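You operate a simulated robot arm through the tools that you are given. There is no shell and no other tool. Be economical: measure what you need, move in short steps, check, and stop when the job is done.

Carry out the task below with a simulated two-armed robot. There is one attempt and no reset: what you move stays moved.

## Task
Shut the blue sluice down and fold it up.
Fine: gate closed, valve closed, pump off, then fold the tail chute up and lift the black flap.

The check looks at the end state, three seconds after you hand in, the way a careful person would. Anything else that was tipped, shoved, dropped, spilled or broken makes it a failure. Flat cloth is picked up by pressing the open fingertips on it (5 to 10 N) and closing them slowly along it; thin cloth reads only 2 to 8 mm in the jaws.

## Robot
Two 7-joint arms with two-finger parallel grippers on one trunk, on a base that drives. Base frame: it is fixed to the floor where the robot stands at the start and does not move with it; the origin is under the middle of the robot, x ahead of it, y to its left, z up. Lengths are in mm, angles in degrees, forces in N, time in s.
The left shoulder is at the start at [70, 133, 1151], the right one opposite. With the tool pointing down near the work surface each hand reaches from about 100 to 420 mm from the robot's upright axis, wherever it stands, measured 20 degrees to its own side. Places, roughly: black flap [700, -500, 900]; feed gate [500, -400, 900]; hopper frame [500, -500, 800]; sluice pump switch [700, 0, 500]; sluice valve lever [700, -200, 700]; tail chute [1200, -300, 700]. Payload 1.57 kg a hand.
The TCP of each hand is the grasp point between the finger pads, 30 mm short of the fingertips. In the tool frame z runs along the fingers and y along their closing line. Largest opening 80 mm; finger width 17, thickness 12; the body of the gripper, 40 by 82 mm, starts 80 mm behind the TCP.
Orientation is that of the tool frame in the base frame, as a unit quaternion [w, x, y, z]. With the fingers straight down and closing along the base's y, the tool's x points along the base's -x, its y along +y and its z along -z.

## Interface
- The arms move only by the tool step_arm. It takes "left_rows", "right_rows" or both (then of equal length, played together; a hand with none holds still); each is text: rows parted by semicolons, each of 7 numbers parted by spaces: the shift along the tool's x, y, z in mm, then the turn, a rotation vector about the tool's x, y, z in degrees, then the closure, from 0 (fully open) to 1 (shut). In form: dx dy dz wx wy wz jaw; .... A call has 1 to 12 rows; each row is the pose to reach, as a shift and turn from the pose commanded when the call began, along the tool's axes at that moment. Rows are played at 5 a second. More than 50 mm and 8.6 degrees between two rows, or a gripper value outside its range, and nothing of the call is played. A pose out of reach is approached as far as the arm can. The call stops where the force on the tool passes 40 N (or 10 N more than at its start, if that is more) or the arm is blocked; 0.2 s more then pass. Each finger travels about 153 mm/s and halts on what it meets, pressing with about 22 N; the grip force reading is that of the motor and also rises with nothing between the fingers. The clock runs only during rows and for 0.2 s after the last one: add rows that repeat a pose to give the fingers time. It gives the time, the measured TCP pose, the force on the tool (base axes), the opening and the grip force at its end, in the units of the frame above (readings bear some noise), with the torque about the TCP (base axes, N m) and any sound that the robot's microphone picked up.
- Cameras (640 x 400 px; columns grow to the right, rows downward): "scene" is now at [138.6, -12.1, 1379.6]; the picture's right is [-0.26, -0.97, 0.00], its down [-0.56, 0.15, -0.81] and it looks along [0.79, -0.21, -0.58] (base axes); focal length 222 px, centre (320, 200). "left" rides on the left gripper at [72, 7, -122] in its tool frame; the picture's right is [-0.09, 1.00, 0.00], its down [-0.84, -0.08, -0.54] and it looks along [-0.54, -0.05, 0.84] (tool axes); focal length 238 px, centre (320, 200). "right" rides on the right gripper at [72, -7, -122] in its tool frame; the picture's right is [0.09, 1.00, 0.00], its down [-0.84, 0.08, -0.54] and it looks along [-0.54, 0.05, 0.84] (tool axes); focal length 238 px, centre (320, 200). There is no depth. A picture from a camera that has moved, and an enlarged one, comes with that camera's place and axes in the base frame and with its lens. The place of the scene camera against the robot may be out by one fixed shift of up to 18 mm in any direction.
- get_image(camera): a new picture of that camera. No time passes.
- slide_trunk(by): slides the trunk up (or, below 0, down) by that many mm; the arms and the scene camera ride with it, the base frame stays. It gives what a move gives, with no picture.
- base_move(legs): drives the robot by 1 to 6 legs, each [ahead, left, turn to the left] in mm, mm and degrees, along the robot's own axes; the way and the turn of a leg run together, so that a leg with both is an arc; at most 1500 mm and 180 degrees a leg. The arms and the cameras ride along, it lands a little off, and it stops where it bumps. It gives what a move gives.
- pan_tilt(pan, tilt): turns the head with the scene camera to pan (to the left, within 86 degrees either way) and tilt (down, from -29 to 69), counted from straight ahead of the robot. It gives what a move gives.
- zoom(camera, box): a new picture of the part [left, top, right, bottom] of that camera's present view, enlarged. No time passes.
- close_job(): hands the job in; it is judged then, once.

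Go step by step. Nothing tells you exact positions but the pictures and the camera data: compare them with the known pose of the tool, close in by small moves and look again before you grip or let go. The budget is 120 turns and 100 pictures, counting those below and the enlarged ones. Unless the task says otherwise, let go and move clear before handing in, and close with one line.

The tools are called after "Request:" as a command line: name --argument value ..., lists and objects as JSON in quotes. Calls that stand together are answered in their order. step_arm: Moves the arms, as the interface text tells. Its arguments: {"type":"object","properties":{"left_rows":{"type":"string"},"right_rows":{"type":"string"}},"required":[]} The other tools are called the same way: slide_trunk (by) slides the trunk up or down; base_move (legs) drives the base; pan_tilt (pan, tilt) turns the head that bears the scene camera; get_image (camera) takes a picture; zoom (camera, box) takes an enlarged picture of a part of a camera's view; close_job () hands the job in.

At the start:

```text
time_s: 0.0
left_position: [483.9, 35.2, 1148.6]
left_tcp_rot: [0.001, -0.001, 1.0, 0.0]
left_ft_force: [0.4, -0.6, 0.1]
left_ft_torque: [-0.01, 0.0, -0.04]
left_finger_gap: 79.9
left_grip_force: 0.1
right_position: [426.2, -352.4, 1254.5]
right_tcp_rot: [0.0, 0.001, 1.0, 0.0]
right_ft_force: [-0.4, -0.9, 0.5]
right_ft_torque: [-0.02, 0.01, 0.02]
right_finger_gap: 80.2
right_grip_force: 0.1
trunk travel left (down, up): [-725.0, 215.0]
robot x, y, heading: [1.7, -0.7, 0.2]
head pan, tilt: [-14.8, 35.5]
```

scene: 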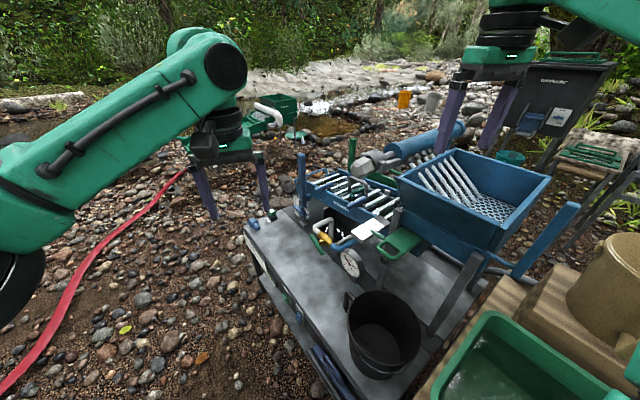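
right: 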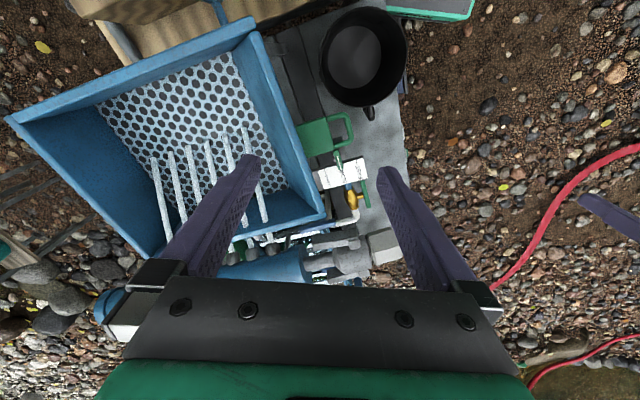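
left: 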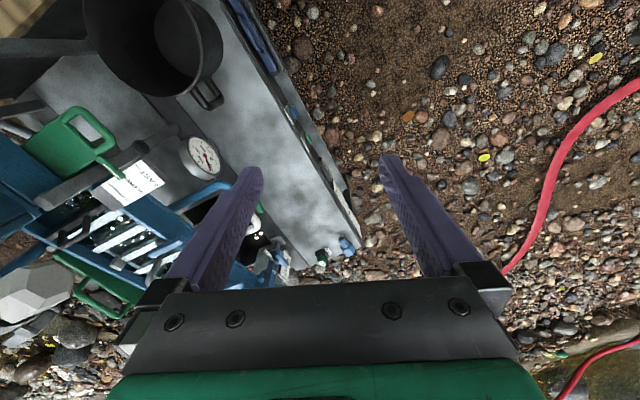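

I see a blue sluice on a grey table ahead-right, with a hopper, green handles, a gauge and a bucket. I'll look closer at it first.

Request:
zoom --camera "scene" --box '[230, 120, 430, 245]'

Request:
zoom --camera "scene" --box '[230, 220, 470, 370]'

Request:
zoom --camera "scene" --box '[400, 40, 640, 190]'

```text
3.20 times, centred on (330, 182) of scene
camera zoom: at [138.6, -12.1, 1379.6], right [-0.26, -0.97, 0.0], down [-0.56, 0.15, -0.81], along [0.79, -0.21, -0.58], focal length 710 px, centre (288, 256)
```

zoom: 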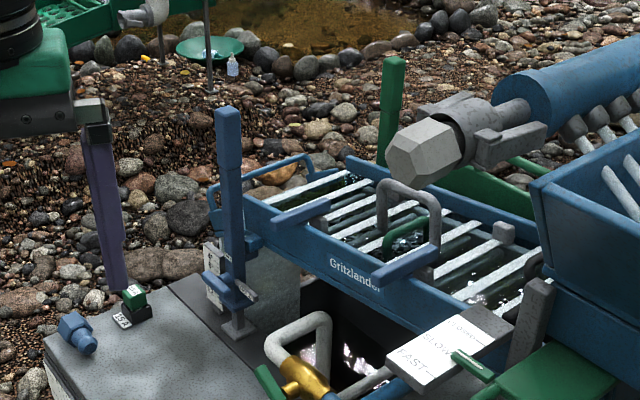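

```text
2.67 times, centred on (350, 295) of scene
camera zoom: at [138.6, -12.1, 1379.6], right [-0.26, -0.97, 0.0], down [-0.56, 0.15, -0.81], along [0.79, -0.21, -0.58], focal length 592 px, centre (240, -53)
```

zoom: 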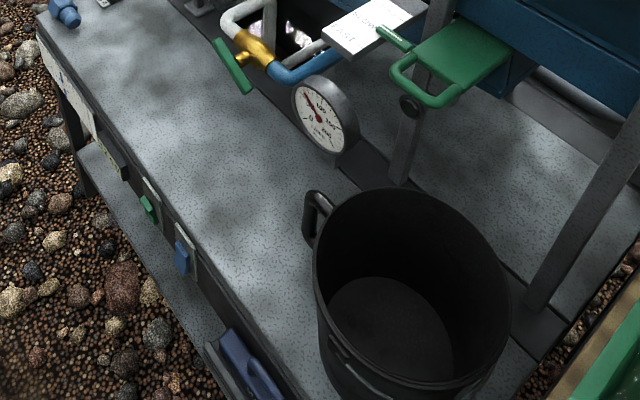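

```text
2.67 times, centred on (520, 115) of scene
camera zoom: at [138.6, -12.1, 1379.6], right [-0.26, -0.97, 0.0], down [-0.56, 0.15, -0.81], along [0.79, -0.21, -0.58], focal length 592 px, centre (-213, 427)
```

zoom: 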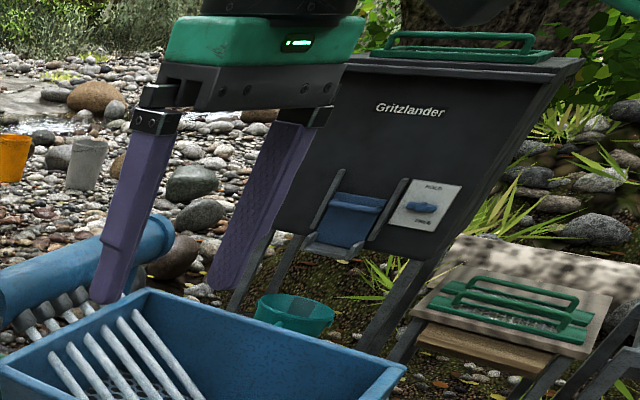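

The sluice's front panel faces left, so I'll want to stand on that side. First I'll check that the ground there is clear.

Request:
pan_tilt --pan 60 --tilt 45

Request:
get_image --camera "scene"

```text
time_s: 1.5
left_position: [483.8, 35.6, 1148.0]
left_tcp_rot: [0.0, -0.001, 1.0, 0.0]
left_ft_force: [-0.8, 0.0, -0.2]
left_ft_torque: [-0.01, -0.01, 0.03]
left_finger_gap: 79.8
left_grip_force: 0.1
right_position: [423.9, -352.9, 1253.7]
right_tcp_rot: [-0.001, 0.0, 1.0, 0.001]
right_ft_force: [-0.1, -0.1, 0.6]
right_ft_torque: [0.0, -0.02, 0.01]
right_finger_gap: 80.0
right_grip_force: 0.0
trunk travel left (down, up): [-725.0, 215.0]
robot x, y, heading: [-1.4, 2.1, 0.1]
head pan, tilt: [60.0, 45.0]
```

```text
93 pictures are left
camera scene: at [94.5, 80.7, 1365.6], right [0.87, -0.5, 0.0], down [-0.35, -0.61, -0.71], along [0.35, 0.61, -0.71], focal length 222 px, centre (320, 200)
```

scene: 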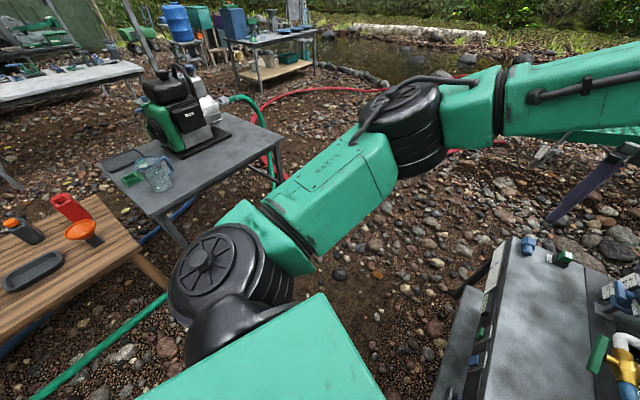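

Ground is clear until the pump table at y of about 900. I'll drive to the front of the sluice panel and face it.

Request:
base_move --legs '[[0, 465, 0], [515, 0, 0], [0, 0, -68]]'

Request:
pan_tilt --pan 0 --tilt 50

Request:
get_image --camera "scene"

Request:
get_image --camera "left"

Request:
get_image --camera "right"

```text
time_s: 9.8
left_position: [724.0, 32.3, 1147.2]
left_tcp_rot: [0.0, 0.561, 0.828, -0.001]
left_ft_force: [0.0, 0.4, -0.9]
left_ft_torque: [0.02, 0.02, -0.02]
left_finger_gap: 80.1
left_grip_force: 0.1
right_position: [340.7, -56.8, 1255.0]
right_tcp_rot: [0.0, 0.561, 0.828, 0.0]
right_ft_force: [0.9, -0.9, 0.8]
right_ft_torque: [0.0, -0.01, -0.01]
right_finger_gap: 80.1
right_grip_force: 0.1
trunk travel left (down, up): [-725.0, 215.0]
robot x, y, heading: [511.7, 469.7, -68.2]
head pan, tilt: [60.0, 45.0]
```

```text
time_s: 11.1
left_position: [723.1, 32.7, 1147.5]
left_tcp_rot: [-0.001, 0.561, 0.828, 0.0]
left_ft_force: [0.5, 0.4, 0.0]
left_ft_torque: [-0.01, 0.01, 0.01]
left_finger_gap: 80.1
left_grip_force: 0.0
right_position: [339.1, -56.4, 1254.6]
right_tcp_rot: [0.0, 0.561, 0.828, 0.0]
right_ft_force: [-0.6, 0.2, 0.0]
right_ft_torque: [-0.02, 0.03, -0.04]
right_finger_gap: 80.0
right_grip_force: 0.0
trunk travel left (down, up): [-725.0, 215.0]
robot x, y, heading: [509.0, 470.5, -68.0]
head pan, tilt: [0.0, 50.0]
```

```text
92 pictures are left
camera scene: at [561.6, 361.0, 1358.6], right [-0.93, -0.37, 0.0], down [-0.28, 0.71, -0.64], along [0.24, -0.6, -0.77], focal length 222 px, centre (320, 200)
```

scene: 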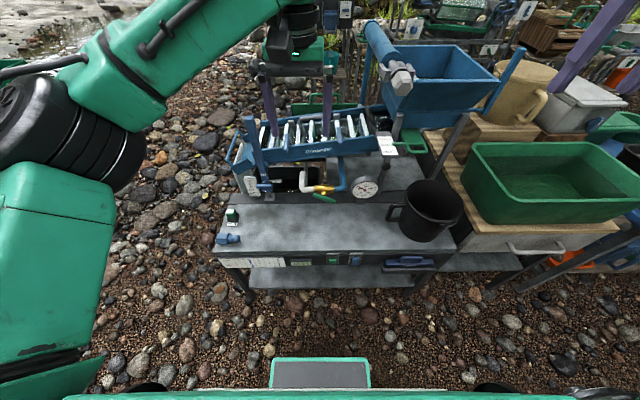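

```text
91 pictures are left
camera left: at [704.1, 103.0, 1270.7], right [0.96, 0.29, 0.0], down [0.24, -0.81, 0.54], along [0.15, -0.52, -0.84], focal length 238 px, centre (320, 200)
```

left: 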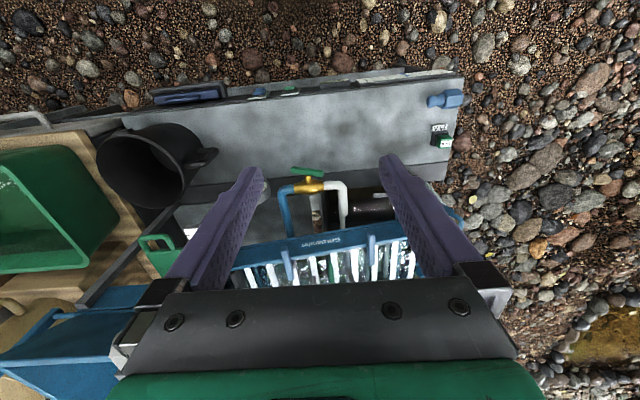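

```text
90 pictures are left
camera right: at [307.9, 7.6, 1375.9], right [0.89, 0.45, 0.0], down [0.38, -0.75, 0.54], along [0.25, -0.48, -0.84], focal length 238 px, centre (320, 200)
```

right: 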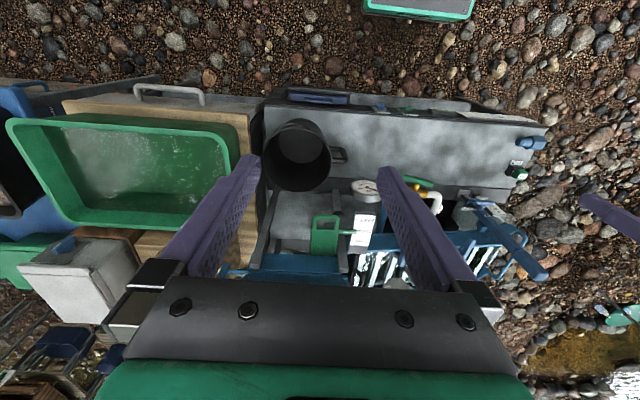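

I'm square to the panel now. I'll zoom in on the controls to read the labels.

Request:
zoom --camera "scene" --box '[210, 190, 410, 315]'

Request:
zoom --camera "scene" --box '[220, 90, 430, 220]'

Request:
zoom --camera "scene" --box '[340, 0, 540, 125]'

```text
3.20 times, centred on (310, 252) of scene
camera zoom: at [561.6, 361.0, 1358.6], right [-0.93, -0.37, 0.0], down [-0.28, 0.71, -0.64], along [0.24, -0.6, -0.77], focal length 710 px, centre (352, 32)
```

zoom: 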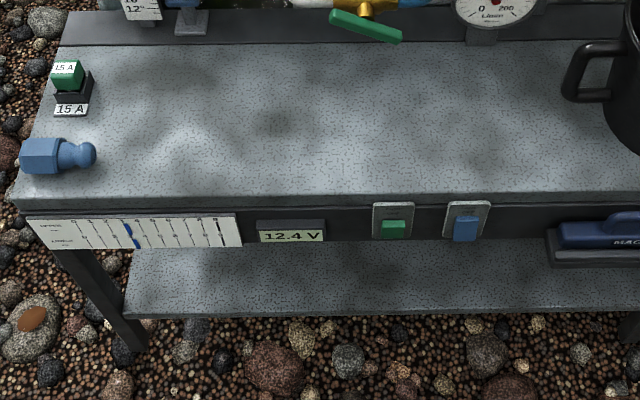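

```text
3.05 times, centred on (325, 155) of scene
camera zoom: at [561.6, 361.0, 1358.6], right [-0.93, -0.37, 0.0], down [-0.28, 0.71, -0.64], along [0.24, -0.6, -0.77], focal length 676 px, centre (305, 337)
```

zoom: 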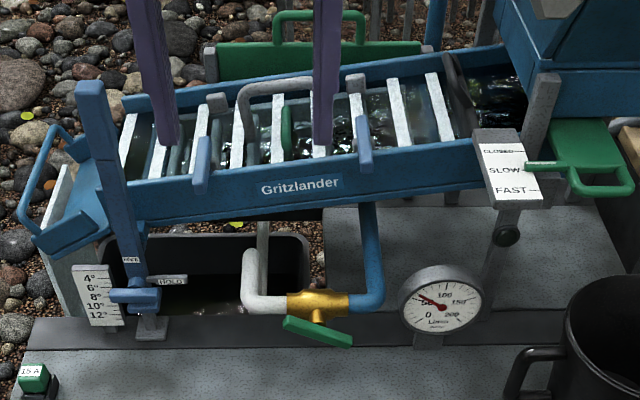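

```text
3.20 times, centred on (440, 62) of scene
camera zoom: at [561.6, 361.0, 1358.6], right [-0.93, -0.37, 0.0], down [-0.28, 0.71, -0.64], along [0.24, -0.6, -0.77], focal length 710 px, centre (-64, 640)
```

zoom: 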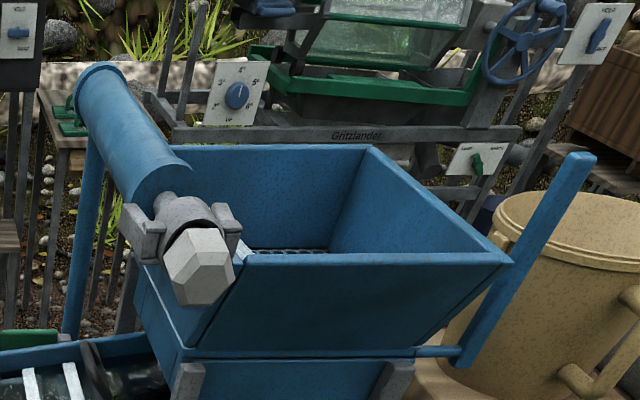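

The gate pointer sits between CLOSED and SLOW, and pushing the green plate inward closes it. The valve lever lies along the pipe (open), and the tail chute is the end piece with the blue bail. I'll pull the hands back and move closer for detail.

Request:
step_arm --left_rows "40 0 0 0 0 0 0; 80 0 0 0 0 0 0; 120 0 0 0 0 0 0; 160 0 0 0 0 0 0" --right_rows "40 0 0 0 0 0 0; 80 0 0 0 0 0 0; 120 0 0 0 0 0 0; 160 0 0 0 0 0 0"

Request:
base_move --legs '[[130, 0, 0]]'

Request:
slide_trunk --by -250

Request:
pan_tilt --pan 0 --tilt 40

Request:
get_image --camera "scene"

```text
time_s: 12.1
left_position: [664.6, 184.8, 1150.3]
left_tcp_rot: [0.002, 0.56, 0.829, -0.001]
left_ft_force: [0.2, 0.3, -0.6]
left_ft_torque: [0.0, -0.01, 0.04]
left_finger_gap: 80.0
left_grip_force: 0.1
right_position: [278.7, 97.1, 1255.0]
right_tcp_rot: [0.002, 0.561, 0.828, -0.001]
right_ft_force: [0.0, -0.1, -0.5]
right_ft_torque: [-0.05, -0.02, 0.03]
right_finger_gap: 80.0
right_grip_force: 0.0
trunk travel left (down, up): [-725.0, 215.0]
robot x, y, heading: [512.9, 466.8, -68.2]
head pan, tilt: [0.0, 50.0]
```

```text
time_s: 13.4
left_position: [713.2, 60.2, 1150.5]
left_tcp_rot: [0.0, 0.561, 0.828, 0.0]
left_ft_force: [-0.9, -0.4, -0.3]
left_ft_torque: [-0.02, 0.0, 0.04]
left_finger_gap: 79.7
left_grip_force: 0.1
right_position: [328.1, -29.2, 1255.0]
right_tcp_rot: [0.001, 0.562, 0.827, -0.001]
right_ft_force: [-0.1, 0.5, 0.6]
right_ft_torque: [-0.04, 0.03, 0.0]
right_finger_gap: 80.1
right_grip_force: 0.0
trunk travel left (down, up): [-725.0, 215.0]
robot x, y, heading: [560.0, 342.2, -68.5]
head pan, tilt: [0.0, 50.0]
```

```text
time_s: 16.0
left_position: [713.9, 59.3, 899.4]
left_tcp_rot: [0.001, 0.56, 0.828, 0.0]
left_ft_force: [0.1, 0.7, 0.0]
left_ft_torque: [-0.02, -0.02, 0.01]
left_finger_gap: 80.0
left_grip_force: 0.1
right_position: [329.5, -30.2, 1003.8]
right_tcp_rot: [0.0, 0.562, 0.827, 0.0]
right_ft_force: [0.2, -0.2, 0.0]
right_ft_torque: [0.0, -0.03, -0.01]
right_finger_gap: 80.0
right_grip_force: 0.0
trunk travel left (down, up): [-475.0, 465.0]
robot x, y, heading: [562.8, 344.2, -68.2]
head pan, tilt: [0.0, 50.0]
```

```text
time_s: 16.7
left_position: [713.9, 57.2, 900.0]
left_tcp_rot: [0.0, 0.56, 0.828, 0.001]
left_ft_force: [-0.7, 0.6, -0.1]
left_ft_torque: [-0.01, -0.01, 0.02]
left_finger_gap: 80.2
left_grip_force: 0.1
right_position: [328.1, -30.7, 1004.1]
right_tcp_rot: [0.0, 0.562, 0.827, 0.0]
right_ft_force: [0.0, -0.3, -0.1]
right_ft_torque: [0.0, 0.02, -0.03]
right_finger_gap: 80.0
right_grip_force: 0.1
trunk travel left (down, up): [-475.0, 465.0]
robot x, y, heading: [560.0, 347.0, -68.2]
head pan, tilt: [0.0, 40.0]
```

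```text
86 pictures are left
camera scene: at [613.3, 230.6, 1122.8], right [-0.93, -0.37, 0.0], down [-0.24, 0.6, -0.77], along [0.28, -0.71, -0.64], focal length 222 px, centre (320, 200)
```

scene: 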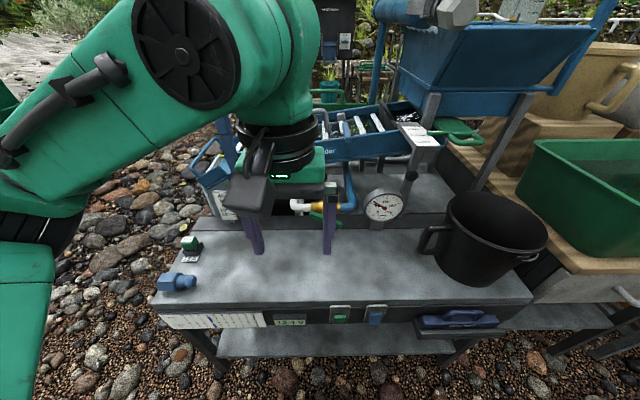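

The left hand hangs over the table front. I'll zoom on the switches, the gate and the latch post.

Request:
zoom --camera "scene" --box '[270, 280, 430, 350]'

Request:
zoom --camera "scene" --box '[330, 70, 530, 195]'

Request:
get_image --camera "left"

```text
4.00 times, centred on (350, 315) of scene
camera zoom: at [613.3, 230.6, 1122.8], right [-0.93, -0.37, 0.0], down [-0.24, 0.6, -0.77], along [0.28, -0.71, -0.64], focal length 887 px, centre (200, -260)
```

zoom: 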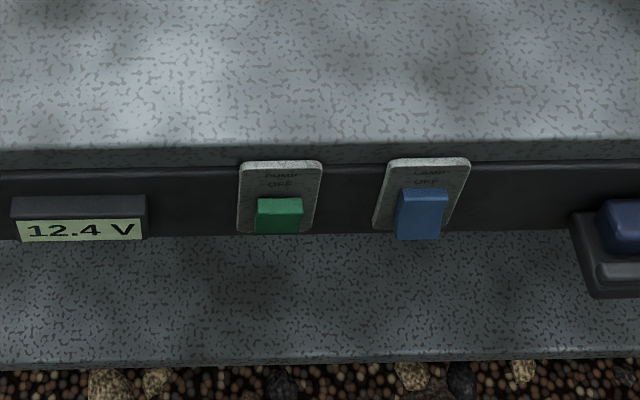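

```text
3.20 times, centred on (430, 132) of scene
camera zoom: at [613.3, 230.6, 1122.8], right [-0.93, -0.37, 0.0], down [-0.24, 0.6, -0.77], along [0.28, -0.71, -0.64], focal length 710 px, centre (-32, 416)
```

zoom: 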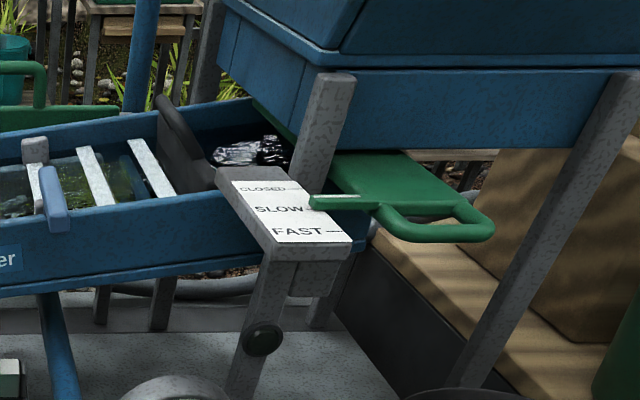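

```text
83 pictures are left
camera left: at [694.4, 128.1, 1021.9], right [0.96, 0.28, 0.0], down [0.24, -0.81, 0.54], along [0.15, -0.52, -0.84], focal length 238 px, centre (320, 200)
```

left: 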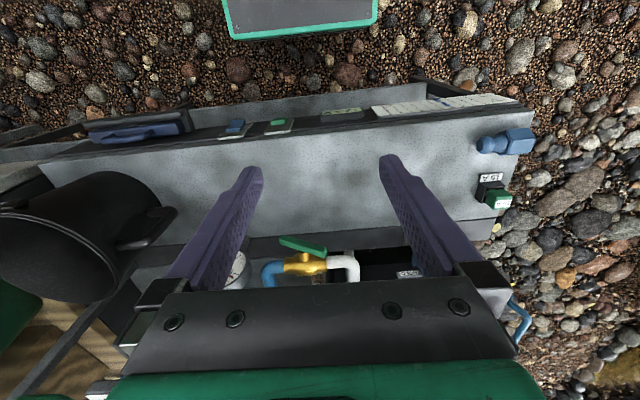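

The PUMP switch is the green one (blue is LAMP). The gate handle tip triangulates to about (480, -263, 930). I'll turn the right hand horizontal, facing the sluice with a vertical closing line.

Request:
step_arm --right_rows "-12 0 0 -4.9 -4.9 4.9 0.4; -25 0 0 -9.8 -9.8 9.8 0.4; -37 0 0 -14.7 -14.7 14.7 0.4; -50 0 0 -19.6 -19.6 19.6 0.4; -62 0 0 -24.5 -24.5 24.5 0.4; -75 0 0 -29.4 -29.4 29.4 0.4; -87 0 0 -34.3 -34.3 34.3 0.4; -100 0 0 -39.2 -39.2 39.2 0.4; -112 0 0 -44.1 -44.1 44.1 0.4; -125 0 0 -49 -49 49 0.4; -137 0 0 -53.9 -53.9 53.9 0.4; -150 0 0 -58.8 -58.8 58.8 0.4"

```text
time_s: 19.3
left_position: [713.5, 56.9, 900.4]
left_tcp_rot: [0.0, 0.561, 0.828, 0.001]
left_ft_force: [0.8, -0.9, -0.2]
left_ft_torque: [-0.05, 0.0, 0.04]
left_finger_gap: 80.1
left_grip_force: 0.1
right_position: [384.8, -171.3, 1003.2]
right_tcp_rot: [0.623, 0.725, 0.269, 0.119]
right_ft_force: [0.0, -0.2, 0.1]
right_ft_torque: [0.01, 0.02, -0.02]
right_finger_gap: 48.0
right_grip_force: 0.1
trunk travel left (down, up): [-475.0, 465.0]
robot x, y, heading: [559.6, 345.2, -68.3]
head pan, tilt: [0.0, 40.0]
```

Request:
step_arm --right_rows "0 0 0 -3.5 -3.5 3.5 0.4; 0 0 0 -7 -7 7 0.4; 0 0 0 -10.45 -10.45 10.45 0.4"

Request:
step_arm --right_rows "27 -36 0 0 0 0 0.4; 54 -68 0 0 0 0 0.4; 54 -68 20 0 0 0 0.4"

Request:
get_image --camera "right"

Request:
get_image --camera "scene"

```text
time_s: 20.1
left_position: [715.5, 58.0, 899.1]
left_tcp_rot: [-0.001, 0.56, 0.828, 0.0]
left_ft_force: [0.1, 0.5, -0.3]
left_ft_torque: [0.0, 0.03, 0.01]
left_finger_gap: 80.0
left_grip_force: 0.0
right_position: [367.1, -185.6, 993.8]
right_tcp_rot: [0.688, 0.69, 0.168, 0.148]
right_ft_force: [0.1, 0.1, -0.3]
right_ft_torque: [0.02, 0.01, -0.04]
right_finger_gap: 48.0
right_grip_force: 0.2
right hand out of reach, approached as far as the arm can: row 1, 2, 3
trunk travel left (down, up): [-475.0, 465.0]
robot x, y, heading: [560.7, 346.2, -68.2]
head pan, tilt: [0.0, 40.0]
```

```text
time_s: 20.9
left_position: [713.7, 57.3, 899.4]
left_tcp_rot: [0.0, 0.561, 0.828, -0.001]
left_ft_force: [0.3, 0.1, -0.1]
left_ft_torque: [-0.01, 0.0, 0.02]
left_finger_gap: 80.1
left_grip_force: 0.2
right_position: [413.8, -207.5, 927.4]
right_tcp_rot: [0.688, 0.69, 0.168, 0.15]
right_ft_force: [-0.9, -0.4, -0.2]
right_ft_torque: [0.0, -0.02, -0.03]
right_finger_gap: 47.9
right_grip_force: 0.0
right hand out of reach, approached as far as the arm can: row 1, 2, 3
trunk travel left (down, up): [-475.0, 465.0]
robot x, y, heading: [559.6, 346.3, -68.4]
head pan, tilt: [0.0, 40.0]
```

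```text
82 pictures are left
camera right: at [424.0, -67.2, 918.7], right [0.11, 0.04, 0.99], down [-0.99, 0.12, 0.1], along [-0.11, -0.99, 0.06], focal length 238 px, centre (320, 200)
```

right: 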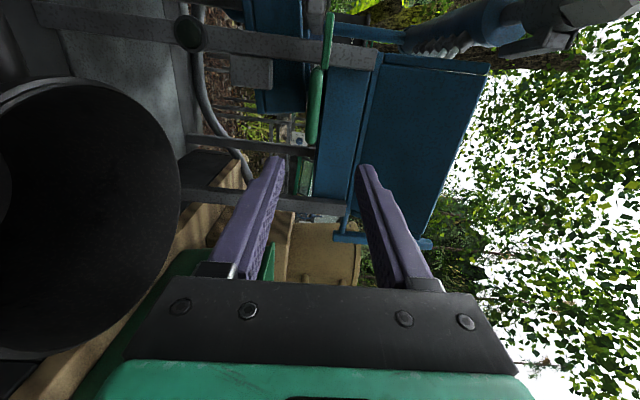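

```text
81 pictures are left
camera scene: at [614.3, 230.5, 1122.8], right [-0.93, -0.37, 0.0], down [-0.24, 0.6, -0.77], along [0.28, -0.71, -0.64], focal length 222 px, centre (320, 200)
```

scene: 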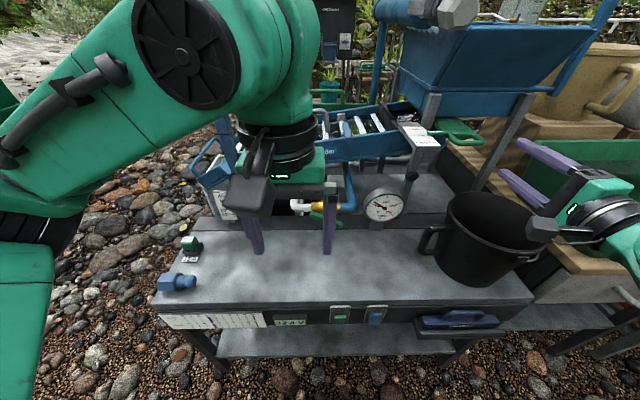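

The hand is level with the handle (z ≈ 925) but about 40 mm to its right. I'll shift left, move in part way and look.

Request:
step_arm --right_rows "20 0 0 0 0 0 0.3; 41 0 10 0 0 0 0.3; 41 0 35 0 0 0 0.3"

Request:
get_image --camera "right"

Request:
zoom --camera "scene" --box '[380, 80, 580, 205]'

```text
time_s: 21.7
left_position: [714.3, 57.3, 899.0]
left_tcp_rot: [-0.001, 0.561, 0.828, 0.001]
left_ft_force: [-1.0, -0.7, -0.1]
left_ft_torque: [-0.03, -0.01, 0.0]
left_finger_gap: 80.0
left_grip_force: 0.1
right_position: [463.4, -220.4, 925.2]
right_tcp_rot: [0.688, 0.689, 0.169, 0.154]
right_ft_force: [0.2, -0.3, -0.1]
right_ft_torque: [0.07, -0.01, 0.02]
right_finger_gap: 56.1
right_grip_force: 0.1
right hand out of reach, approached as far as the arm can: row 1, 2
trunk travel left (down, up): [-475.0, 465.0]
robot x, y, heading: [562.6, 346.7, -68.2]
head pan, tilt: [0.0, 40.0]
```

```text
80 pictures are left
camera right: at [473.6, -80.5, 917.9], right [0.11, 0.05, 0.99], down [-0.99, 0.12, 0.1], along [-0.11, -0.99, 0.06], focal length 238 px, centre (320, 200)
```

right: 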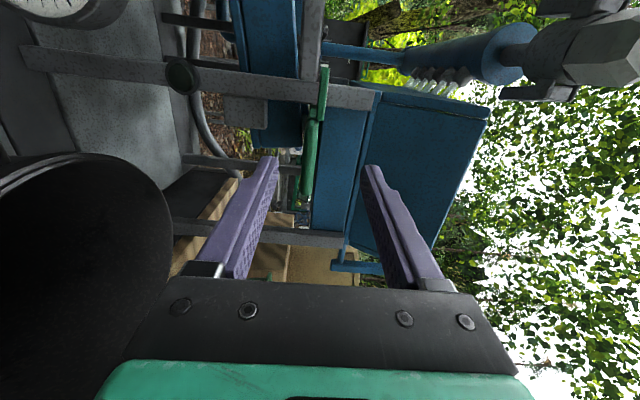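

```text
3.20 times, centred on (480, 142) of scene
camera zoom: at [613.7, 230.2, 1122.7], right [-0.93, -0.37, 0.0], down [-0.24, 0.6, -0.77], along [0.28, -0.71, -0.64], focal length 710 px, centre (-192, 384)
```

zoom: 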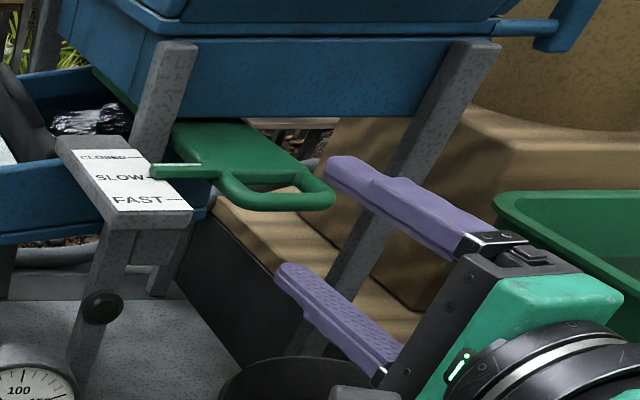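

Request:
zoom --camera "right" --box '[250, 50, 410, 220]'

```text
2.35 times, centred on (330, 135) of right
camera zoom: at [473.6, -80.5, 917.9], right [0.11, 0.05, 0.99], down [-0.99, 0.12, 0.1], along [-0.11, -0.99, 0.06], focal length 561 px, centre (296, 353)
```

zoom: 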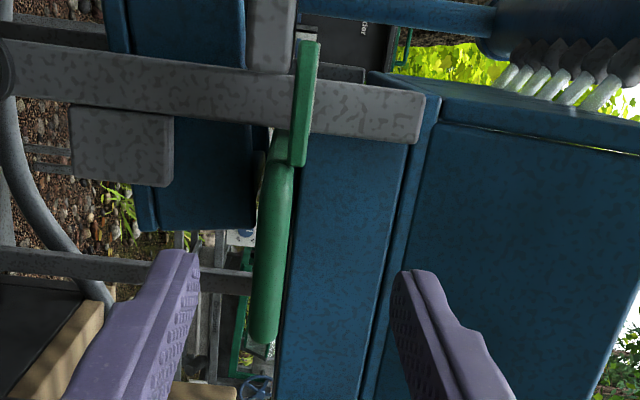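

Laterally aligned, with the handle about 9 mm below the hand's axis. I'll lower, go in, and close on the bar.

Request:
step_arm --right_rows "0 -8 10 0 0 0 0.3; 0 -8 25 0 0 0 0.3; 0 -8 40 0 0 0 0.3; 0 -8 40 0 0 0 0.6; 0 -8 40 0 0 0 0.9; 0 -8 40 0 0 0 0.9"

Request:
zoom --camera "scene" --box '[380, 80, 580, 205]'

```text
time_s: 23.1
left_position: [713.2, 57.9, 899.1]
left_tcp_rot: [-0.001, 0.56, 0.828, 0.001]
left_ft_force: [0.0, 0.0, -0.6]
left_ft_torque: [-0.01, 0.01, 0.02]
left_finger_gap: 80.0
left_grip_force: 0.0
right_position: [478.6, -257.3, 918.3]
right_tcp_rot: [0.688, 0.689, 0.169, 0.153]
right_ft_force: [1.5, 0.9, -5.2]
right_ft_torque: [0.27, -0.31, -0.04]
right_finger_gap: 11.2
right_grip_force: 28.9
trunk travel left (down, up): [-475.0, 465.0]
robot x, y, heading: [560.6, 348.7, -68.3]
head pan, tilt: [0.0, 40.0]
```

```text
3.20 times, centred on (480, 142) of scene
camera zoom: at [613.4, 229.9, 1122.7], right [-0.93, -0.37, 0.0], down [-0.24, 0.6, -0.77], along [0.28, -0.71, -0.64], focal length 710 px, centre (-192, 384)
```

zoom: 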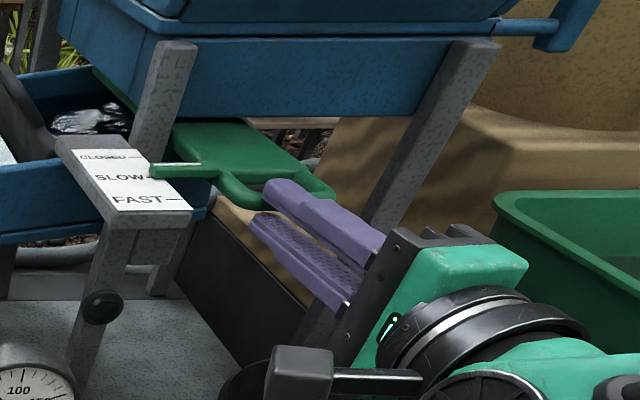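

Gripped (11 mm bar). Now push the gate in.

Request:
step_arm --right_rows "-0.7 0 8 0 0 0 0.9; -1.2 0 16 0 0 0 0.9; -1.8 0 24 0 0 0 0.9; -2.2 0 30 0 0 0 0.9; -2.2 0 30 0 0 0 0.9"

Request:
zoom --camera "scene" --box '[380, 80, 580, 205]'

```text
time_s: 24.3
left_position: [715.6, 58.2, 899.6]
left_tcp_rot: [-0.001, 0.561, 0.828, 0.001]
left_ft_force: [-0.5, 0.0, -0.8]
left_ft_torque: [0.03, 0.02, -0.01]
left_finger_gap: 80.1
left_grip_force: 0.0
right_position: [491.5, -285.5, 918.1]
right_tcp_rot: [0.688, 0.689, 0.172, 0.152]
right_ft_force: [9.0, 4.2, -5.7]
right_ft_torque: [0.33, -0.22, 0.51]
right_finger_gap: 11.0
right_grip_force: 29.3
right hand out of reach, approached as far as the arm can: row 3, 4, 5
trunk travel left (down, up): [-475.0, 465.0]
robot x, y, heading: [558.4, 344.0, -68.5]
head pan, tilt: [0.0, 40.0]
```

```text
3.20 times, centred on (480, 142) of scene
camera zoom: at [615.5, 230.5, 1122.7], right [-0.93, -0.37, 0.0], down [-0.24, 0.6, -0.77], along [0.28, -0.71, -0.64], focal length 710 px, centre (-192, 384)
```

zoom: 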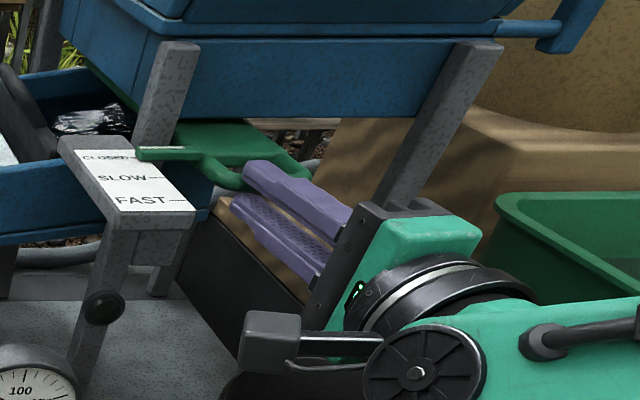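

The pointer is almost on CLOSED. I'll push until it stops.

Request:
step_arm --right_rows "0 0 6 0 0 0 0.9; 0 0 12 0 0 0 0.9; 0 0 18 0 0 0 0.9; 0 0 18 0 0 0 0.9"

Request:
zoom --camera "scene" --box '[390, 100, 480, 156]'

```text
time_s: 25.3
left_position: [711.5, 56.1, 898.7]
left_tcp_rot: [-0.001, 0.56, 0.828, 0.001]
left_ft_force: [-0.2, 0.8, 0.8]
left_ft_torque: [0.01, 0.01, 0.02]
left_finger_gap: 80.0
left_grip_force: 0.1
right_position: [492.0, -305.4, 917.6]
right_tcp_rot: [0.69, 0.688, 0.167, 0.152]
right_ft_force: [-1.5, -1.7, -1.1]
right_ft_torque: [0.17, -0.33, -0.28]
right_finger_gap: 11.6
right_grip_force: 28.8
trunk travel left (down, up): [-475.0, 465.0]
robot x, y, heading: [557.5, 347.1, -68.1]
head pan, tilt: [0.0, 40.0]
```

```text
7.11 times, centred on (435, 128) of scene
camera zoom: at [612.3, 229.1, 1122.9], right [-0.93, -0.37, 0.0], down [-0.24, 0.6, -0.77], along [0.28, -0.71, -0.64], focal length 1577 px, centre (-498, 712)
```

zoom: 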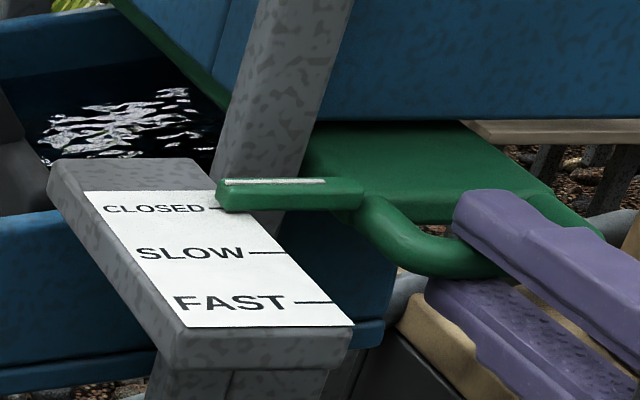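

Request:
step_arm --right_rows "0 0 6 0 0 0 0.9; 0 0 12 0 0 0 0.9; 0 0 12 0 0 0 0.9"

Request:
zoom --camera "scene" --box '[390, 100, 480, 156]'

Request:
zoom --camera "right" --box '[200, 0, 440, 200]'

```text
time_s: 26.1
left_position: [710.2, 60.7, 900.9]
left_tcp_rot: [0.002, 0.561, 0.828, 0.001]
left_ft_force: [-0.7, 0.6, -0.8]
left_ft_torque: [-0.01, -0.04, -0.01]
left_finger_gap: 80.2
left_grip_force: 0.0
right_position: [496.1, -311.5, 916.5]
right_tcp_rot: [0.689, 0.688, 0.169, 0.153]
right_ft_force: [-13.7, 21.6, -7.5]
right_ft_torque: [0.26, -0.26, -0.13]
right_finger_gap: 11.5
right_grip_force: 29.1
right hand out of reach, approached as far as the arm can: row 1, 2, 3
trunk travel left (down, up): [-475.0, 465.0]
robot x, y, heading: [561.1, 346.7, -68.2]
head pan, tilt: [0.0, 40.0]
```

```text
7.11 times, centred on (435, 128) of scene
camera zoom: at [609.6, 234.1, 1123.3], right [-0.93, -0.37, 0.0], down [-0.23, 0.59, -0.77], along [0.28, -0.71, -0.64], focal length 1577 px, centre (-498, 712)
```

zoom: 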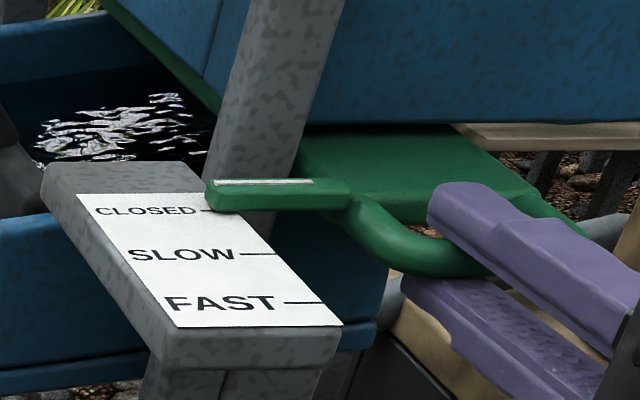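

```text
2.00 times, centred on (320, 100) of right
camera zoom: at [505.3, -170.0, 908.9], right [0.1, 0.05, 0.99], down [-0.99, 0.12, 0.1], along [-0.11, -0.99, 0.06], focal length 477 px, centre (320, 400)
```

zoom: 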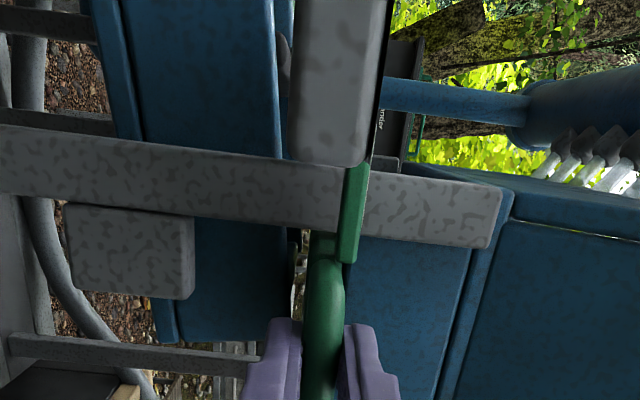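

The gate is against its stop at CLOSED (22 N resistance). I'll release and back out.

Request:
step_arm --right_rows "0 0 0 0 0 0 0.5; 0 0 0 0 0 0 0.35; 0 0 -20 0 0 0 0.35; 0 0 -50 0 0 0 0.35; 0 0 -90 0 0 0 0.35; -40 0 -120 0 0 0 0.35; -80 0 -140 0 0 0 0.35"

Request:
get_image --camera "scene"

Request:
zoom --camera "left" --box '[220, 90, 460, 300]'

```text
time_s: 27.7
left_position: [712.2, 58.2, 899.7]
left_tcp_rot: [0.0, 0.56, 0.828, 0.0]
left_ft_force: [0.8, 0.0, 0.1]
left_ft_torque: [-0.02, -0.01, 0.01]
left_finger_gap: 79.8
left_grip_force: 0.0
right_position: [363.9, -223.5, 917.9]
right_tcp_rot: [0.688, 0.69, 0.168, 0.151]
right_ft_force: [-0.6, 0.0, 0.0]
right_ft_torque: [0.0, -0.01, 0.01]
right_finger_gap: 51.9
right_grip_force: 0.0
trunk travel left (down, up): [-475.0, 465.0]
robot x, y, heading: [560.4, 348.1, -68.4]
head pan, tilt: [0.0, 40.0]
```

```text
72 pictures are left
camera scene: at [612.3, 230.9, 1122.9], right [-0.93, -0.37, 0.0], down [-0.24, 0.6, -0.77], along [0.28, -0.71, -0.64], focal length 222 px, centre (320, 200)
```

scene: 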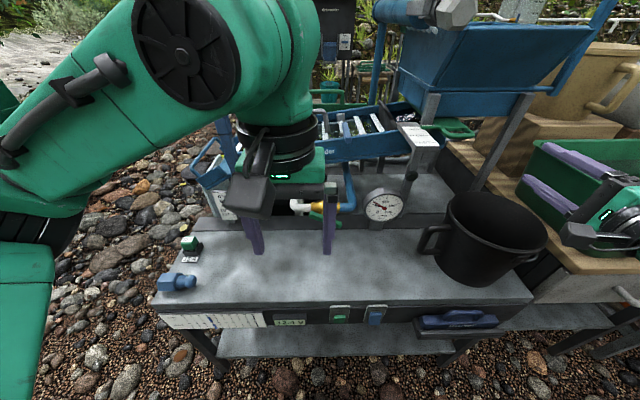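

```text
1.90 times, centred on (340, 195) of left
camera zoom: at [693.4, 128.5, 1022.2], right [0.96, 0.28, 0.0], down [0.24, -0.81, 0.54], along [0.15, -0.52, -0.84], focal length 454 px, centre (282, 210)
```

zoom: 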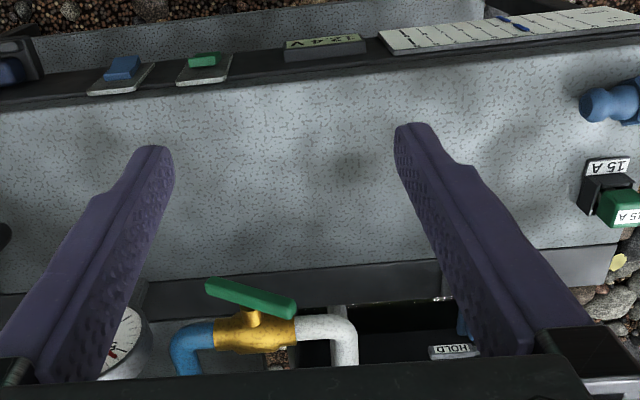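

The valve lever is a bar centred on a stem that points towards me, so I need to twist it to vertical. I'll turn the left hand horizontal and roll it ready for that.

Request:
step_arm --left_rows "-6 0 0 4.9 -4.9 -4.9 0.4; -12 0 0 9.8 -9.8 -9.8 0.4; -18 0 0 14.7 -14.7 -14.7 0.4; -25 0 0 19.6 -19.6 -19.6 0.4; -31 0 0 24.5 -24.5 -24.5 0.4; -37 0 0 29.4 -29.4 -29.4 0.4; -43 0 0 34.3 -34.3 -34.3 0.4; -50 0 0 39.2 -39.2 -39.2 0.4; -56 0 0 44.1 -44.1 -44.1 0.4; -62 0 0 49 -49 -49 0.4; -68 0 0 53.9 -53.9 -53.9 0.4; -75 0 0 58.8 -58.8 -58.8 0.4"

Request:
step_arm --left_rows "0 0 0 3.5 -3.5 -3.5 0.4; 0 0 0 7 -7 -7 0.4; 0 0 0 10.45 -10.45 -10.45 0.4"

Request:
get_image --camera "left"

Request:
get_image --camera "scene"

```text
time_s: 30.4
left_position: [732.5, 10.3, 1030.1]
left_tcp_rot: [-0.268, -0.071, -0.611, 0.742]
left_ft_force: [-0.4, -0.8, 0.0]
left_ft_torque: [-0.01, 0.0, -0.01]
left_finger_gap: 47.9
left_grip_force: 0.0
left hand out of reach, approached as far as the arm can: row 6, 7, 8, 9, 10, 11
right_position: [367.8, -224.0, 918.9]
right_tcp_rot: [0.688, 0.69, 0.168, 0.15]
right_ft_force: [0.3, 0.2, -0.4]
right_ft_torque: [0.02, 0.01, 0.01]
right_finger_gap: 52.0
right_grip_force: 0.0
trunk travel left (down, up): [-475.0, 465.0]
robot x, y, heading: [557.8, 347.8, -68.2]
head pan, tilt: [0.0, 40.0]
stopped in row 12 (left hand): the arm was blocked; the commanded pose is now the measured one
```

```text
time_s: 31.1
left_position: [728.1, 9.7, 1029.4]
left_tcp_rot: [-0.243, 0.029, -0.518, 0.82]
left_ft_force: [0.2, -0.1, 0.2]
left_ft_torque: [0.0, 0.01, -0.03]
left_finger_gap: 48.1
left_grip_force: 0.0
right_position: [366.9, -224.7, 919.2]
right_tcp_rot: [0.688, 0.689, 0.167, 0.151]
right_ft_force: [0.0, 0.0, -0.2]
right_ft_torque: [0.0, -0.04, 0.0]
right_finger_gap: 51.6
right_grip_force: 0.0
trunk travel left (down, up): [-475.0, 465.0]
robot x, y, heading: [557.7, 345.5, -68.3]
head pan, tilt: [0.0, 40.0]
```

```text
70 pictures are left
camera left: at [631.9, 79.6, 953.7], right [0.45, -0.31, -0.84], down [0.55, 0.84, -0.01], along [0.71, -0.45, 0.54], focal length 238 px, centre (320, 200)
```

left: 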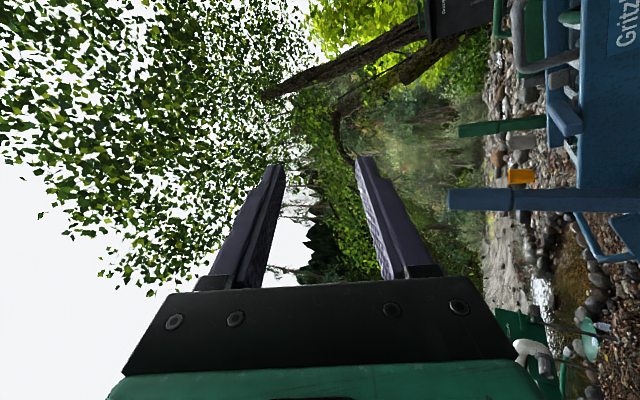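

```text
69 pictures are left
camera scene: at [613.1, 230.6, 1122.9], right [-0.93, -0.37, 0.0], down [-0.24, 0.6, -0.77], along [0.28, -0.71, -0.64], focal length 222 px, centre (320, 200)
```

scene: 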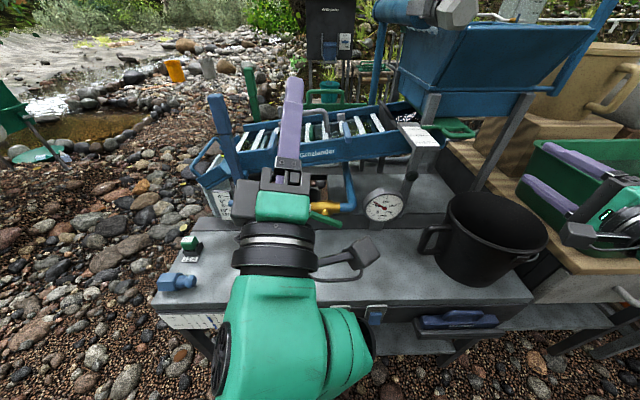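

The left hand is pointing ahead but pitched up 27°, cramped against the body. I'll back the base off 100 mm, raise the right hand clear, lower the trunk 150 mm, then level the left hand.

Request:
base_move --legs '[[-100, 0, 0]]'

Request:
step_arm --right_rows "0 40 0 0 0 0 0.35; 0 80 0 0 0 0 0.35; 0 120 0 0 0 0 0.35; 0 150 0 0 0 0 0.35" --left_rows "0 0 20 0 0 0 0.4; 0 0 40 0 0 0 0.4; 0 0 60 -5 0 0 0.4; 0 0 80 -10 0 0 0.4"

Request:
slide_trunk --by -150

Request:
get_image --camera "scene"

```text
time_s: 32.3
left_position: [692.3, 103.2, 1029.1]
left_tcp_rot: [-0.243, 0.029, -0.518, 0.819]
left_ft_force: [-0.1, 0.1, -1.4]
left_ft_torque: [0.01, 0.01, 0.01]
left_finger_gap: 48.1
left_grip_force: 0.0
right_position: [329.2, -130.4, 919.1]
right_tcp_rot: [0.688, 0.69, 0.167, 0.151]
right_ft_force: [0.1, 0.8, 0.3]
right_ft_torque: [-0.03, 0.0, -0.02]
right_finger_gap: 52.2
right_grip_force: 0.1
trunk travel left (down, up): [-475.0, 465.0]
robot x, y, heading: [520.5, 437.5, -68.6]
head pan, tilt: [0.0, 40.0]
```

```text
time_s: 33.0
left_position: [706.8, 47.2, 1011.4]
left_tcp_rot: [-0.317, -0.036, -0.546, 0.775]
left_ft_force: [-0.6, 0.3, -0.5]
left_ft_torque: [-0.01, -0.03, -0.01]
left_finger_gap: 48.1
left_grip_force: 0.1
right_position: [330.7, -131.4, 1016.8]
right_tcp_rot: [0.688, 0.691, 0.168, 0.149]
right_ft_force: [0.6, 1.0, 0.2]
right_ft_torque: [-0.01, 0.0, -0.03]
right_finger_gap: 52.2
right_grip_force: 0.1
trunk travel left (down, up): [-475.0, 465.0]
robot x, y, heading: [521.1, 438.8, -68.5]
head pan, tilt: [0.0, 40.0]
stopped in row 3 (left hand): the arm was blocked; the commanded pose is now the measured one
```

```text
time_s: 34.8
left_position: [705.1, 47.9, 860.3]
left_tcp_rot: [-0.318, -0.036, -0.545, 0.775]
left_ft_force: [0.5, 0.0, 0.4]
left_ft_torque: [0.01, -0.01, -0.01]
left_finger_gap: 48.0
left_grip_force: 0.0
right_position: [330.0, -131.1, 867.7]
right_tcp_rot: [0.688, 0.69, 0.168, 0.15]
right_ft_force: [-0.6, 1.3, 0.4]
right_ft_torque: [-0.03, 0.0, -0.04]
right_finger_gap: 51.9
right_grip_force: 0.0
trunk travel left (down, up): [-325.0, 615.0]
robot x, y, heading: [524.9, 438.5, -68.6]
head pan, tilt: [0.0, 40.0]
```

```text
68 pictures are left
camera scene: at [576.3, 323.5, 972.9], right [-0.93, -0.37, 0.0], down [-0.24, 0.6, -0.77], along [0.28, -0.71, -0.64], focal length 222 px, centre (320, 200)
```

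scene: 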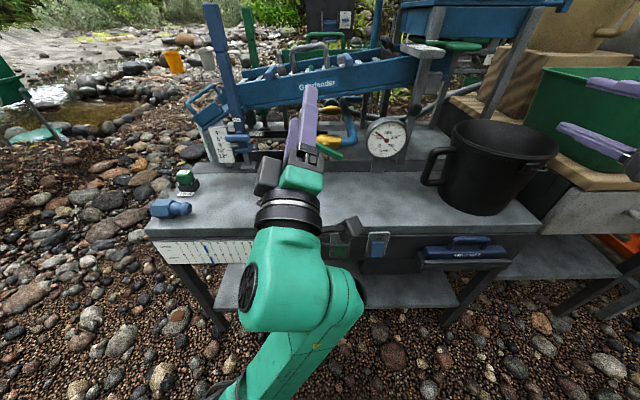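

Request:
step_arm --left_rows "3 10 23 0 0 0 0.4; 6 19 46 0 0 0 0.4; 9 29 69 0 0 0 0.4"

Request:
step_arm --left_rows "0 0 0 -5 0 0 0.4; 0 0 0 -10 0 0 0.4; 0 0 0 -15 0 0 0.4"

```text
time_s: 35.6
left_position: [738.0, -21.5, 827.7]
left_tcp_rot: [-0.375, -0.093, -0.548, 0.742]
left_ft_force: [0.1, 0.6, 0.2]
left_ft_torque: [0.03, -0.03, 0.0]
left_finger_gap: 48.1
left_grip_force: 0.0
right_position: [329.9, -131.2, 867.3]
right_tcp_rot: [0.688, 0.69, 0.168, 0.151]
right_ft_force: [-0.7, 0.7, 0.6]
right_ft_torque: [-0.02, -0.03, -0.02]
right_finger_gap: 51.9
right_grip_force: 0.0
trunk travel left (down, up): [-325.0, 615.0]
robot x, y, heading: [522.5, 440.2, -68.2]
head pan, tilt: [0.0, 40.0]
stopped in row 3 (left hand): the arm was blocked; the commanded pose is now the measured one
```

```text
time_s: 36.2
left_position: [756.0, -23.1, 799.6]
left_tcp_rot: [-0.453, -0.116, -0.594, 0.654]
left_ft_force: [0.6, 0.5, -0.7]
left_ft_torque: [0.0, -0.04, 0.02]
left_finger_gap: 48.0
left_grip_force: 0.1
right_position: [330.9, -131.4, 867.7]
right_tcp_rot: [0.688, 0.69, 0.167, 0.15]
right_ft_force: [0.6, -0.2, 0.8]
right_ft_torque: [-0.02, 0.02, 0.0]
right_finger_gap: 52.2
right_grip_force: 0.0
trunk travel left (down, up): [-325.0, 615.0]
robot x, y, heading: [523.1, 438.1, -68.3]
head pan, tilt: [0.0, 40.0]
stopped in row 3 (left hand): the arm was blocked; the commanded pose is now the measured one
```

The left hand now points mostly ahead at z≈800, rolled about 43° clockwise. That still works, since closing on the lever will align it in the direction I want. Checking the view.

Request:
get_image --camera "left"

Request:
zoom --camera "scene" --box '[200, 80, 440, 280]'

```text
67 pictures are left
camera left: at [675.2, 52.8, 713.6], right [0.78, 0.16, -0.61], down [0.2, 0.85, 0.49], along [0.59, -0.5, 0.63], focal length 238 px, centre (320, 200)
```

left: 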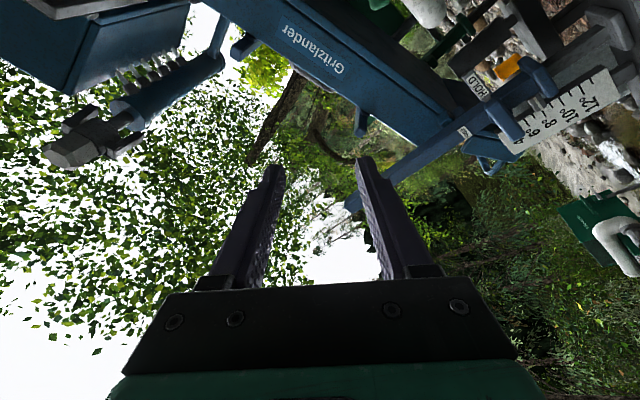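

```text
2.00 times, centred on (320, 180) of scene
camera zoom: at [576.3, 323.4, 972.8], right [-0.93, -0.37, 0.0], down [-0.24, 0.6, -0.77], along [0.28, -0.71, -0.64], focal length 444 px, centre (320, 240)
```

zoom: 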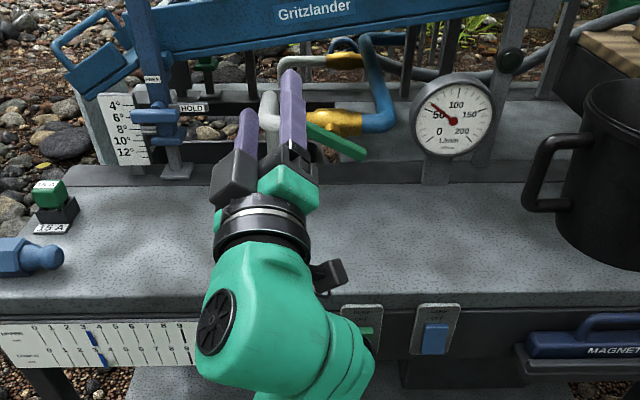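

Triangulation puts the lever centre at about (750, -166, 705). It is tilted about 31° and sits 125 mm in front of the sluice wall, so a downward hand fits. Open fingers either side of its upper half will stand the lever vertical as they close. I'll turn the left hand back to pointing down.

Request:
step_arm --left_rows "-7 -6 -3 -2.76 7.14 2.28 0.2; -14 -13 -5 -5.5 14.3 4.56 0.2; -20 -19 -8 -8.3 21.4 6.84 0.2; -27 -26 -10 -11 28.6 9.1 0.2; -34 -32 -13 -13.8 35.7 11.4 0.2; -41 -38 -16 -16.6 42.9 13.7 0.2; -48 -45 -18 -19.3 50 16 0.2; -54 -51 -21 -22.1 57.1 18.2 0.2; -61 -58 -23 -24.8 64.3 20.5 0.2; -68 -64 -26 -27.6 71.4 22.8 0.2; -75 -70 -29 -30.4 78.5 25.1 0.2; -82 -77 -31 -33.1 85.7 27.4 0.2"

```text
time_s: 36.9
left_position: [778.3, -14.9, 798.8]
left_tcp_rot: [0.462, 0.231, 0.672, -0.531]
left_ft_force: [0.7, -0.6, -0.3]
left_ft_torque: [0.01, -0.03, -0.02]
left_finger_gap: 63.9
left_grip_force: 0.0
right_position: [330.6, -130.5, 867.1]
right_tcp_rot: [0.688, 0.69, 0.169, 0.15]
right_ft_force: [0.3, 0.0, 0.9]
right_ft_torque: [-0.02, 0.03, 0.0]
right_finger_gap: 51.9
right_grip_force: 0.2
trunk travel left (down, up): [-325.0, 615.0]
robot x, y, heading: [524.5, 437.4, -68.3]
head pan, tilt: [0.0, 40.0]
stopped in row 3 (left hand): the arm was blocked; the commanded pose is now the measured one
```

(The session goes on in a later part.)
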